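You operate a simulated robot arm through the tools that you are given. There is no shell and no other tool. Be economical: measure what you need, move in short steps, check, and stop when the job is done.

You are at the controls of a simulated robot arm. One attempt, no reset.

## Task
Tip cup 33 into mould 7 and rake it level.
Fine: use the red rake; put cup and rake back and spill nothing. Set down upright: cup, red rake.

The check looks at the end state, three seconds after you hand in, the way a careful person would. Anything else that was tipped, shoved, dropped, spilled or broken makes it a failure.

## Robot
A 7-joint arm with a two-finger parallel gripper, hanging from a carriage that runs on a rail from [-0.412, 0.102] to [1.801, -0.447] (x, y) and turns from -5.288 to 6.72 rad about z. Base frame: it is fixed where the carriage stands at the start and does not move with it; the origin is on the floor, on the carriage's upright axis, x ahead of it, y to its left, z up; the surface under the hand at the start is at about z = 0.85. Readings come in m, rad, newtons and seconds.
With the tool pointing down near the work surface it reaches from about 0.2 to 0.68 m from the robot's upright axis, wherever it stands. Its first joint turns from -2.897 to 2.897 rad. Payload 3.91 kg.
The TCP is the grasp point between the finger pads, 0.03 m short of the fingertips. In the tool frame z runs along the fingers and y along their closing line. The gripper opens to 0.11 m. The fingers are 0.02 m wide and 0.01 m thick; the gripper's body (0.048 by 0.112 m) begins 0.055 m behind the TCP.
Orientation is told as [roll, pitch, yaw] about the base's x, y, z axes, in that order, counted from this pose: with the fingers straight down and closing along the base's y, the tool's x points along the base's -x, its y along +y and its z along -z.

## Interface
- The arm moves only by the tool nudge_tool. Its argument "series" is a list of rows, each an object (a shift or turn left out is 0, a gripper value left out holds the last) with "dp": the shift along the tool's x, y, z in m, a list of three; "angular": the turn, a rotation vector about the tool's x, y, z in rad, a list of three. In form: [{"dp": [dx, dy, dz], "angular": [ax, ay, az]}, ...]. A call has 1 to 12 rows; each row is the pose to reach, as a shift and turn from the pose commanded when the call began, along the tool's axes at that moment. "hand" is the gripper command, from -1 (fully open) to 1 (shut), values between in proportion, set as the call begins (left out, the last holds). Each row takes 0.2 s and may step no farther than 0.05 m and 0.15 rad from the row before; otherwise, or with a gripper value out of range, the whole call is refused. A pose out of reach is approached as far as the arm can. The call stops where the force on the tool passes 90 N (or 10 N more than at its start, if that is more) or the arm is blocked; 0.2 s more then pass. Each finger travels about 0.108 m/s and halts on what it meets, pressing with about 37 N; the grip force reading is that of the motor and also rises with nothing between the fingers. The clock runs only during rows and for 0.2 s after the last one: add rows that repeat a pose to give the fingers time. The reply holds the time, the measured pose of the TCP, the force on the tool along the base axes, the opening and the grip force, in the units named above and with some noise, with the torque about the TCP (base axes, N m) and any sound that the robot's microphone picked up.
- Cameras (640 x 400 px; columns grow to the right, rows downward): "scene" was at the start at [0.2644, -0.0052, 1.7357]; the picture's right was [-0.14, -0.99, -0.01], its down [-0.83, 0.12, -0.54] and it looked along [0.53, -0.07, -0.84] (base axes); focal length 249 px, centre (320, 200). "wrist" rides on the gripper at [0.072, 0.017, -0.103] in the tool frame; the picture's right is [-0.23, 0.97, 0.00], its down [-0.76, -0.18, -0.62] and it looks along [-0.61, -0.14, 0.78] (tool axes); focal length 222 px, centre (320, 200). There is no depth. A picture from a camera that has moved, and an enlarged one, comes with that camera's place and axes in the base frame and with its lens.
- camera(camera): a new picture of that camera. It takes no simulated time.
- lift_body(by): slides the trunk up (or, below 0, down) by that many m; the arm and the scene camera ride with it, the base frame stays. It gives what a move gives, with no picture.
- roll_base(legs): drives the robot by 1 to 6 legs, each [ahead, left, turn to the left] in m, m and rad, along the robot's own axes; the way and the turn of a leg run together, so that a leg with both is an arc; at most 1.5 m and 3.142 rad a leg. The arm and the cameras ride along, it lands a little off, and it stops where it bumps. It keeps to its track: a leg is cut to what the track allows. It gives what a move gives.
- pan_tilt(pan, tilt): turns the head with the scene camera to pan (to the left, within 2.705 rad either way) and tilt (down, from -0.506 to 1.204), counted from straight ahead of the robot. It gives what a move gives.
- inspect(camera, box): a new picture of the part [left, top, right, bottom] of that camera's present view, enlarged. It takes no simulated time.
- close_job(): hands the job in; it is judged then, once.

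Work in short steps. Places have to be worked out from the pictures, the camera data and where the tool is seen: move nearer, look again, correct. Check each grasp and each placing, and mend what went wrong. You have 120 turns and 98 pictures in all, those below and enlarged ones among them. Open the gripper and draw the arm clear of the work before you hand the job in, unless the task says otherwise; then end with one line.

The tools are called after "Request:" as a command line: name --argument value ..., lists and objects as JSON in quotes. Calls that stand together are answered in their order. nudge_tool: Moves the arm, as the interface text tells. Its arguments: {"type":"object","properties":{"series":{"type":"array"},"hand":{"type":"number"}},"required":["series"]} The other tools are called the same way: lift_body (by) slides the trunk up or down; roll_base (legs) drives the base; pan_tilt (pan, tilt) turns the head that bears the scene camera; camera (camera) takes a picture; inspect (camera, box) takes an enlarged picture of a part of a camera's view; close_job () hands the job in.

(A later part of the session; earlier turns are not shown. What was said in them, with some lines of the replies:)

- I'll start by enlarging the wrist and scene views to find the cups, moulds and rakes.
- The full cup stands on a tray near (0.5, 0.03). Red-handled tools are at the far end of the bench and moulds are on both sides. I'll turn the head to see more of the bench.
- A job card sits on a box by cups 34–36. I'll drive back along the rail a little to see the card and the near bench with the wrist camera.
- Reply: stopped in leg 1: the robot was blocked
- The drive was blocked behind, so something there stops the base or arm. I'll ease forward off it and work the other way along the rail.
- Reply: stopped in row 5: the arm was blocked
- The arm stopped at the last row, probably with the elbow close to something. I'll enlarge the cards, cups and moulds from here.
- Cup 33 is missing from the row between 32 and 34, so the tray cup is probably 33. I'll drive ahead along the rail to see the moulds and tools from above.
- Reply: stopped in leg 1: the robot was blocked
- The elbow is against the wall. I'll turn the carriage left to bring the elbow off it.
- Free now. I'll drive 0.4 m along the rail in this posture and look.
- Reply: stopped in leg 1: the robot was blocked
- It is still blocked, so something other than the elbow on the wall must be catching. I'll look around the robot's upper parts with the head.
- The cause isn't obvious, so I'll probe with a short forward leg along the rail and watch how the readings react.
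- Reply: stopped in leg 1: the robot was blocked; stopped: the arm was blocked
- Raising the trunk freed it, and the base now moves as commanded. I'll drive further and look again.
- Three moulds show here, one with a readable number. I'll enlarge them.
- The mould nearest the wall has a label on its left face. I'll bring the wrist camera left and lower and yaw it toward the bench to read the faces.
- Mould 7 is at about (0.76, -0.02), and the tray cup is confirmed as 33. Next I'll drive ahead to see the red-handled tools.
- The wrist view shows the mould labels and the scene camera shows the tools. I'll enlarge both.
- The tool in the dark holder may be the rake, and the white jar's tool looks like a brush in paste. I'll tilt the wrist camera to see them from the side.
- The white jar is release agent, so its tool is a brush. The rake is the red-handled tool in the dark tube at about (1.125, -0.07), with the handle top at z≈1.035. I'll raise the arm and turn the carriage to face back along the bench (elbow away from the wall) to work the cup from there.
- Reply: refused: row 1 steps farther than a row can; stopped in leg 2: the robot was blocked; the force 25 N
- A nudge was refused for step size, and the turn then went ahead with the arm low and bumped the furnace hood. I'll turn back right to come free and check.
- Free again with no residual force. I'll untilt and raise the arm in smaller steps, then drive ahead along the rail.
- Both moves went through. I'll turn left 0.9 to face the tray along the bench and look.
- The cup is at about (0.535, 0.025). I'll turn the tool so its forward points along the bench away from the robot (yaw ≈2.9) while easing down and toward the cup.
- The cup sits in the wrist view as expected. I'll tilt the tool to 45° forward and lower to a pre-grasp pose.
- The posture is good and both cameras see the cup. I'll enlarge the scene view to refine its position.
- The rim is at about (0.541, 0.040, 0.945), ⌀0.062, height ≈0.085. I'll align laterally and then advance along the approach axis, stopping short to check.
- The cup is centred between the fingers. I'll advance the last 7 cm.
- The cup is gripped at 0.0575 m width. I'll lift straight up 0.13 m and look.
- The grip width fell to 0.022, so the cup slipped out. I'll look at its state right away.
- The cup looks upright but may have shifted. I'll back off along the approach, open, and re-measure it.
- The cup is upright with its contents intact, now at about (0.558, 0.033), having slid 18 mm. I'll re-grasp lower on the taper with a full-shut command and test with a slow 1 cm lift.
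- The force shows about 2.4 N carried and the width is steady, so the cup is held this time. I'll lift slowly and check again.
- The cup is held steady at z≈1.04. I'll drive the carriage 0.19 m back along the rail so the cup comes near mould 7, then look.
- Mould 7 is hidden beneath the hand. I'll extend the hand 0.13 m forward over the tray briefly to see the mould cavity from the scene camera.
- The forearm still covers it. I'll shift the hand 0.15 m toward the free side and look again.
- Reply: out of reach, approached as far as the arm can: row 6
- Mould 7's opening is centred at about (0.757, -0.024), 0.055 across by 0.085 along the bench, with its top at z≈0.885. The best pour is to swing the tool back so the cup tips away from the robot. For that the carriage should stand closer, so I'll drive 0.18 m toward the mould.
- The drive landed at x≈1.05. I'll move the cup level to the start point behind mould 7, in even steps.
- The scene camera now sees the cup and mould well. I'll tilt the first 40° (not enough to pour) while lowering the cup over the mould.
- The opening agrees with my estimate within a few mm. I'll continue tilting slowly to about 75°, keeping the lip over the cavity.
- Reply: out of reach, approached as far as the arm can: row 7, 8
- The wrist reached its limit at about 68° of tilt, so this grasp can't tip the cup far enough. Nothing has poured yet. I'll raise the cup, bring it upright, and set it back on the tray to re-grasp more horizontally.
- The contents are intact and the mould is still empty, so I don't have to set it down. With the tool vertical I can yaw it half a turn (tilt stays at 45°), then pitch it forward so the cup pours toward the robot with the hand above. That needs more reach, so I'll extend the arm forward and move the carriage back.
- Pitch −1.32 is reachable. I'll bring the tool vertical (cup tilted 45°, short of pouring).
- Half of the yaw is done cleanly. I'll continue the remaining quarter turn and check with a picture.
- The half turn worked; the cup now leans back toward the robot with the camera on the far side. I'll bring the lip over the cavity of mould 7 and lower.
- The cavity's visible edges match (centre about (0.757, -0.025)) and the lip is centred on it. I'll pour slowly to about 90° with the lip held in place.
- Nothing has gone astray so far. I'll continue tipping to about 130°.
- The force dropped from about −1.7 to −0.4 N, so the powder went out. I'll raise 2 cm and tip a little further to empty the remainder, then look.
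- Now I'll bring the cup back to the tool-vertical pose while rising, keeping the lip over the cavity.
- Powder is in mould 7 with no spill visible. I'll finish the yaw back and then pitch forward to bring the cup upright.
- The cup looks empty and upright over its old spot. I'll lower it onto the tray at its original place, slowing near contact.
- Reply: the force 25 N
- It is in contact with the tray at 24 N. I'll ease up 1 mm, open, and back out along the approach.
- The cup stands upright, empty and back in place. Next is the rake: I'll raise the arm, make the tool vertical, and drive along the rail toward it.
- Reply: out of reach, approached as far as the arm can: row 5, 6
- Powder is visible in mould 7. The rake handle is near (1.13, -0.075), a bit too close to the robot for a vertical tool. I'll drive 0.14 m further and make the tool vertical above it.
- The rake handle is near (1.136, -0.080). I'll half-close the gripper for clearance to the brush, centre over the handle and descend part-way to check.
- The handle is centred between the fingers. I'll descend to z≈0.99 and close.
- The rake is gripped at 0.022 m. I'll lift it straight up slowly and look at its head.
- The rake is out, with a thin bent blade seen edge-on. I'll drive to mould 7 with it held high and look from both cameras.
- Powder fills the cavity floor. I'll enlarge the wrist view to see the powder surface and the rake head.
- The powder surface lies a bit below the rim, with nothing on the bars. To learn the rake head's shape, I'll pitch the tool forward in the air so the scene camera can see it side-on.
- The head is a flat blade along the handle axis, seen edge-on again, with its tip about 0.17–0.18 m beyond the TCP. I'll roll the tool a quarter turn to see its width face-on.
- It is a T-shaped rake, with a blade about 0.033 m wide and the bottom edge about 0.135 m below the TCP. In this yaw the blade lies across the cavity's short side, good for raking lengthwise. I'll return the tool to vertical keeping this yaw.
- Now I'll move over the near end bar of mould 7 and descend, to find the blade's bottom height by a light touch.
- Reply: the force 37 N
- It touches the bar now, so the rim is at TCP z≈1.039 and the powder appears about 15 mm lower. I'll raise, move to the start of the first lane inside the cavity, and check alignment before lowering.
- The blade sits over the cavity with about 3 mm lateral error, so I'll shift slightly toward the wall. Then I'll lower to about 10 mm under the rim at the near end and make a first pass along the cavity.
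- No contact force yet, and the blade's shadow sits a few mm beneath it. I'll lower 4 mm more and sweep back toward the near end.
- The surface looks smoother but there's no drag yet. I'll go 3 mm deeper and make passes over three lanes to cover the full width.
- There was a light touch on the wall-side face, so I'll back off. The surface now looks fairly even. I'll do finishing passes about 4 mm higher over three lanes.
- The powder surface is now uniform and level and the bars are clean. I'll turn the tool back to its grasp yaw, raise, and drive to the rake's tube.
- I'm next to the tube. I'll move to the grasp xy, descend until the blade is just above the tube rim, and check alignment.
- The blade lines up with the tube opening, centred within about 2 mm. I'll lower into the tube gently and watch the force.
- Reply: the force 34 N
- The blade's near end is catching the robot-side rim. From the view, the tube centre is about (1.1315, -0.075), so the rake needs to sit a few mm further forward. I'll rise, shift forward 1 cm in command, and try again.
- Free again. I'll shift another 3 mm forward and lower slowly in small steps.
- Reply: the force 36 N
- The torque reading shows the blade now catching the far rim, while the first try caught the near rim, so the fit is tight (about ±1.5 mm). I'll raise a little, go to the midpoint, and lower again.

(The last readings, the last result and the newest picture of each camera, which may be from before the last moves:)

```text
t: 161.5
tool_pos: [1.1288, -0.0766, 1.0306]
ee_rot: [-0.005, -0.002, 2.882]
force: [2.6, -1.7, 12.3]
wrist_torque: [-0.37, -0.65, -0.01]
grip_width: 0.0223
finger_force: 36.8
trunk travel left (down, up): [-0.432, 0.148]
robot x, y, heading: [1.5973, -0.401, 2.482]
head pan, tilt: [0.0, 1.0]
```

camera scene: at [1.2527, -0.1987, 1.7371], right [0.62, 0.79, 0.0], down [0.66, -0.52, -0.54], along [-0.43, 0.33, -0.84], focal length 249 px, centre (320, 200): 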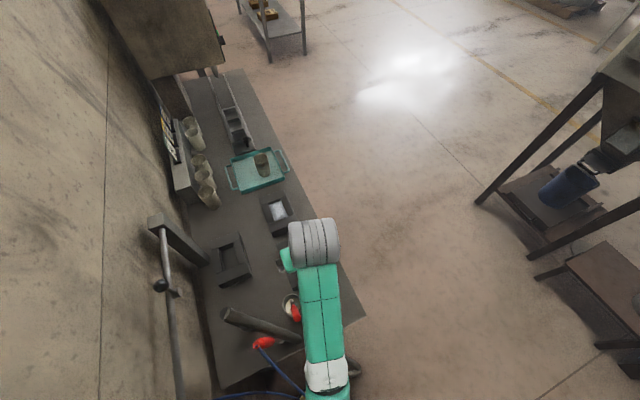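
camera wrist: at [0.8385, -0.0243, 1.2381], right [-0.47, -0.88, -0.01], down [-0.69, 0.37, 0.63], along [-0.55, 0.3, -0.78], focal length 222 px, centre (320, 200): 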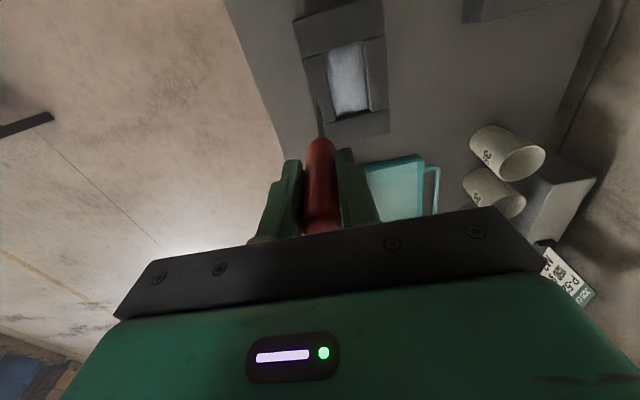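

Contact is lighter now and slightly deeper, with the near end grazing. I'll lift 4 mm, shift 1.2 mm forward, and lower again.

Request:
nudge_tool --series '[{"dp": [0, 0, -0.005]}, {"dp": [-0.0013, 0, -0.005]}, {"dp": [-0.0013, 0, 0]}, {"dp": [-0.0013, 0, 0.003]}, {"dp": [-0.0013, 0, 0.006]}]'

```text
t: 162.7
tool_pos: [1.1283, -0.0771, 1.0227]
ee_rot: [-0.007, -0.004, 2.882]
force: [0.0, -0.3, -0.1]
wrist_torque: [-0.03, 0.11, 0.01]
grip_width: 0.0223
finger_force: 36.9
trunk travel left (down, up): [-0.432, 0.148]
robot x, y, heading: [1.5998, -0.3965, 2.481]
head pan, tilt: [0.0, 1.0]
```

It's in: z=1.0227 with no force. I'll continue lowering in stages.

Request:
nudge_tool --series '[{"dp": [0, 0, 0.004]}, {"dp": [0, 0, 0.008]}, {"dp": [0, 0, 0.012]}, {"dp": [0, 0, 0.016]}, {"dp": [0, 0, 0.02]}]'

```text
t: 163.9
tool_pos: [1.1272, -0.0762, 1.0027]
ee_rot: [-0.008, 0.0, 2.881]
force: [0.2, -0.6, -0.5]
wrist_torque: [-0.01, -0.02, 0.01]
grip_width: 0.0222
finger_force: 37.3
trunk travel left (down, up): [-0.432, 0.148]
robot x, y, heading: [1.5987, -0.3993, 2.482]
head pan, tilt: [0.0, 1.0]
```

Request:
nudge_tool --series '[{"dp": [0, 0, 0.003]}, {"dp": [0, 0, 0.006]}, {"dp": [0, 0, 0.009]}, {"dp": [0, 0, 0.011]}]'

```text
t: 164.9
tool_pos: [1.1282, -0.0774, 0.9941]
ee_rot: [-0.009, -0.002, 2.881]
force: [0.3, 0.4, -1.2]
wrist_torque: [0.02, 0.0, -0.03]
grip_width: 0.0223
finger_force: 37.2
trunk travel left (down, up): [-0.432, 0.148]
robot x, y, heading: [1.5974, -0.398, 2.476]
head pan, tilt: [0.0, 1.0]
```

No contact at z≈0.993. I'll feel for the bottom in 2 mm steps.

Request:
nudge_tool --series '[{"dp": [0, 0, 0.001]}, {"dp": [0, 0, 0.002]}, {"dp": [0, 0, 0.003]}]'

Request:
nudge_tool --series '[{"dp": [0, 0, 0.001]}, {"dp": [0, 0, 0.002]}]'

```text
t: 165.7
tool_pos: [1.1281, -0.0773, 0.9899]
ee_rot: [-0.006, -0.002, 2.883]
force: [-1.8, -0.1, 0.0]
wrist_torque: [0.01, 0.13, 0.0]
grip_width: 0.022
finger_force: 37.2
trunk travel left (down, up): [-0.432, 0.148]
robot x, y, heading: [1.599, -0.3951, 2.479]
head pan, tilt: [0.0, 1.0]
```

```text
t: 166.3
tool_pos: [1.1273, -0.0761, 0.9878]
ee_rot: [-0.007, -0.004, 2.882]
force: [-2.5, -2.2, 0.8]
wrist_torque: [-0.13, 0.27, -0.01]
grip_width: 0.0222
finger_force: 37.5
trunk travel left (down, up): [-0.432, 0.148]
robot x, y, heading: [1.593, -0.3951, 2.477]
head pan, tilt: [0.0, 1.0]
```

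Almost there, with only slight side force. Two more mm down, then check.

Request:
nudge_tool --series '[{"dp": [0, 0, 0.001]}, {"dp": [0, 0, 0.002]}, {"dp": [0, 0, 0.003]}]'

Request:
inspect --camera "wrist" --box '[240, 50, 400, 180]'

```text
t: 167.1
tool_pos: [1.1279, -0.0752, 0.9873]
ee_rot: [-0.009, -0.005, 2.882]
force: [4.5, -4.4, 24.6]
wrist_torque: [-0.51, -0.22, 0.07]
grip_width: 0.0223
finger_force: 36.7
trunk travel left (down, up): [-0.432, 0.148]
robot x, y, heading: [1.5975, -0.3958, 2.476]
head pan, tilt: [0.0, 1.0]
```

```text
3.08 times, centred on (320, 115) of wrist
camera zoom: at [1.1923, -0.111, 1.0886], right [-0.47, -0.88, -0.01], down [-0.69, 0.36, 0.63], along [-0.55, 0.3, -0.78], focal length 684 px, centre (320, 462)
```

zoom: 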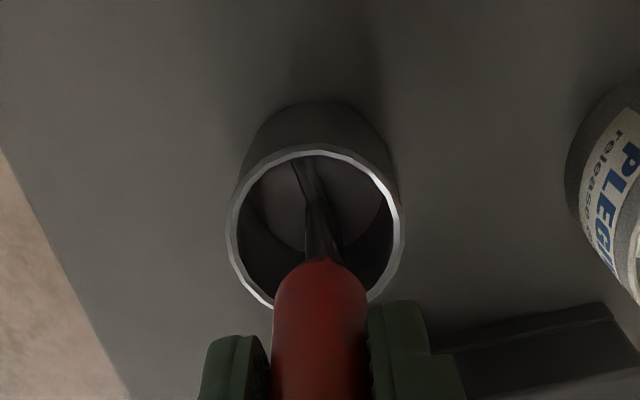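

It rests on the tube bottom. I'll ease up 1 mm, open moderately so as not to touch the brush, and rise straight up.

Request:
nudge_tool --series '[{"dp": [0, 0, -0.0015]}, {"dp": [0, 0, -0.0015]}]'

Request:
nudge_tool --series '[{"dp": [0, 0, 0]}, {"dp": [0, 0, 0]}, {"dp": [0, 0, 0]}, {"dp": [0, 0, -0.02]}, {"dp": [0, 0, -0.05]}, {"dp": [0, 0, -0.09]}, {"dp": [0, 0, -0.13]}, {"dp": [0, 0, -0.17]}]' --hand -0.05

Request:
camera --camera "wrist"

```text
t: 167.7
tool_pos: [1.1283, -0.0754, 0.9868]
ee_rot: [-0.009, -0.004, 2.882]
force: [-1.9, 0.4, 12.7]
wrist_torque: [0.08, 0.37, -0.01]
grip_width: 0.022
finger_force: 37.2
trunk travel left (down, up): [-0.432, 0.148]
robot x, y, heading: [1.6, -0.3972, 2.479]
head pan, tilt: [0.0, 1.0]
```

```text
t: 169.5
tool_pos: [1.1272, -0.0796, 1.1557]
ee_rot: [-0.005, 0.001, 2.882]
force: [0.2, -0.3, -0.1]
wrist_torque: [0.04, -0.01, -0.02]
grip_width: 0.0576
finger_force: 0.1
trunk travel left (down, up): [-0.432, 0.148]
robot x, y, heading: [1.6033, -0.3969, 2.479]
head pan, tilt: [0.0, 1.0]
```

```text
1 pictures are left
camera wrist: at [1.1915, -0.1146, 1.2579], right [-0.47, -0.88, -0.01], down [-0.69, 0.36, 0.62], along [-0.55, 0.3, -0.78], focal length 222 px, centre (320, 200)
```

wrist: 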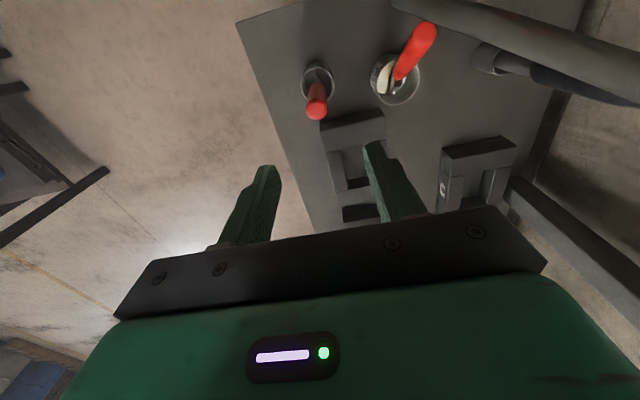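

The rake stands upright in its tube. I'll open fully and draw the arm up and clear, then take a last overview.

Request:
nudge_tool --series '[{"dp": [0, 0, -0.01]}, {"dp": [0, -0.04, -0.02]}, {"dp": [0, -0.08, -0.02]}, {"dp": [0, -0.12, -0.02]}, {"dp": [0, -0.16, -0.02]}]' --hand -1

Request:
camera --camera "scene"

```text
t: 170.7
tool_pos: [1.1702, 0.0802, 1.1779]
ee_rot: [-0.005, -0.001, 2.883]
force: [0.1, -0.5, -1.2]
wrist_torque: [0.03, 0.01, -0.04]
grip_width: 0.1104
finger_force: 0.0
trunk travel left (down, up): [-0.432, 0.148]
robot x, y, heading: [1.5967, -0.3962, 2.476]
head pan, tilt: [0.0, 1.0]
```

```text
0 pictures are left
camera scene: at [1.3851, -0.2311, 1.737], right [0.62, 0.79, 0.0], down [0.66, -0.52, -0.54], along [-0.43, 0.33, -0.84], focal length 249 px, centre (320, 200)
```

scene: 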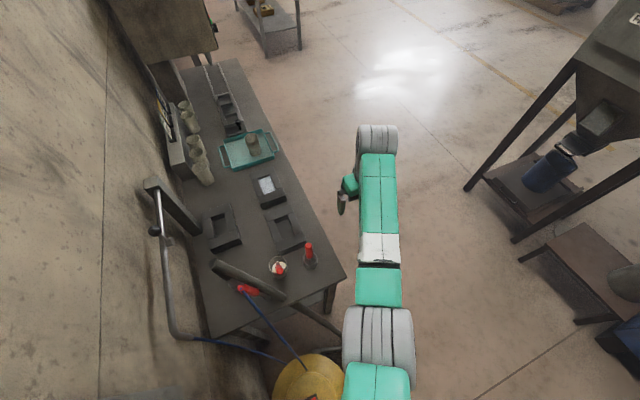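

The last overview shows the cup upright on the tray, powder in mould 7, the rake standing in its tube and the arm clear, so I'm handing in.

Request:
close_job

```text
The job is handed in.
```

I tipped cup 33 into mould 7 and raked the powder level with the red rake. The cup is back upright on its tray, the rake is back upright in its tube, and I saw no spilled powder in the pictures.
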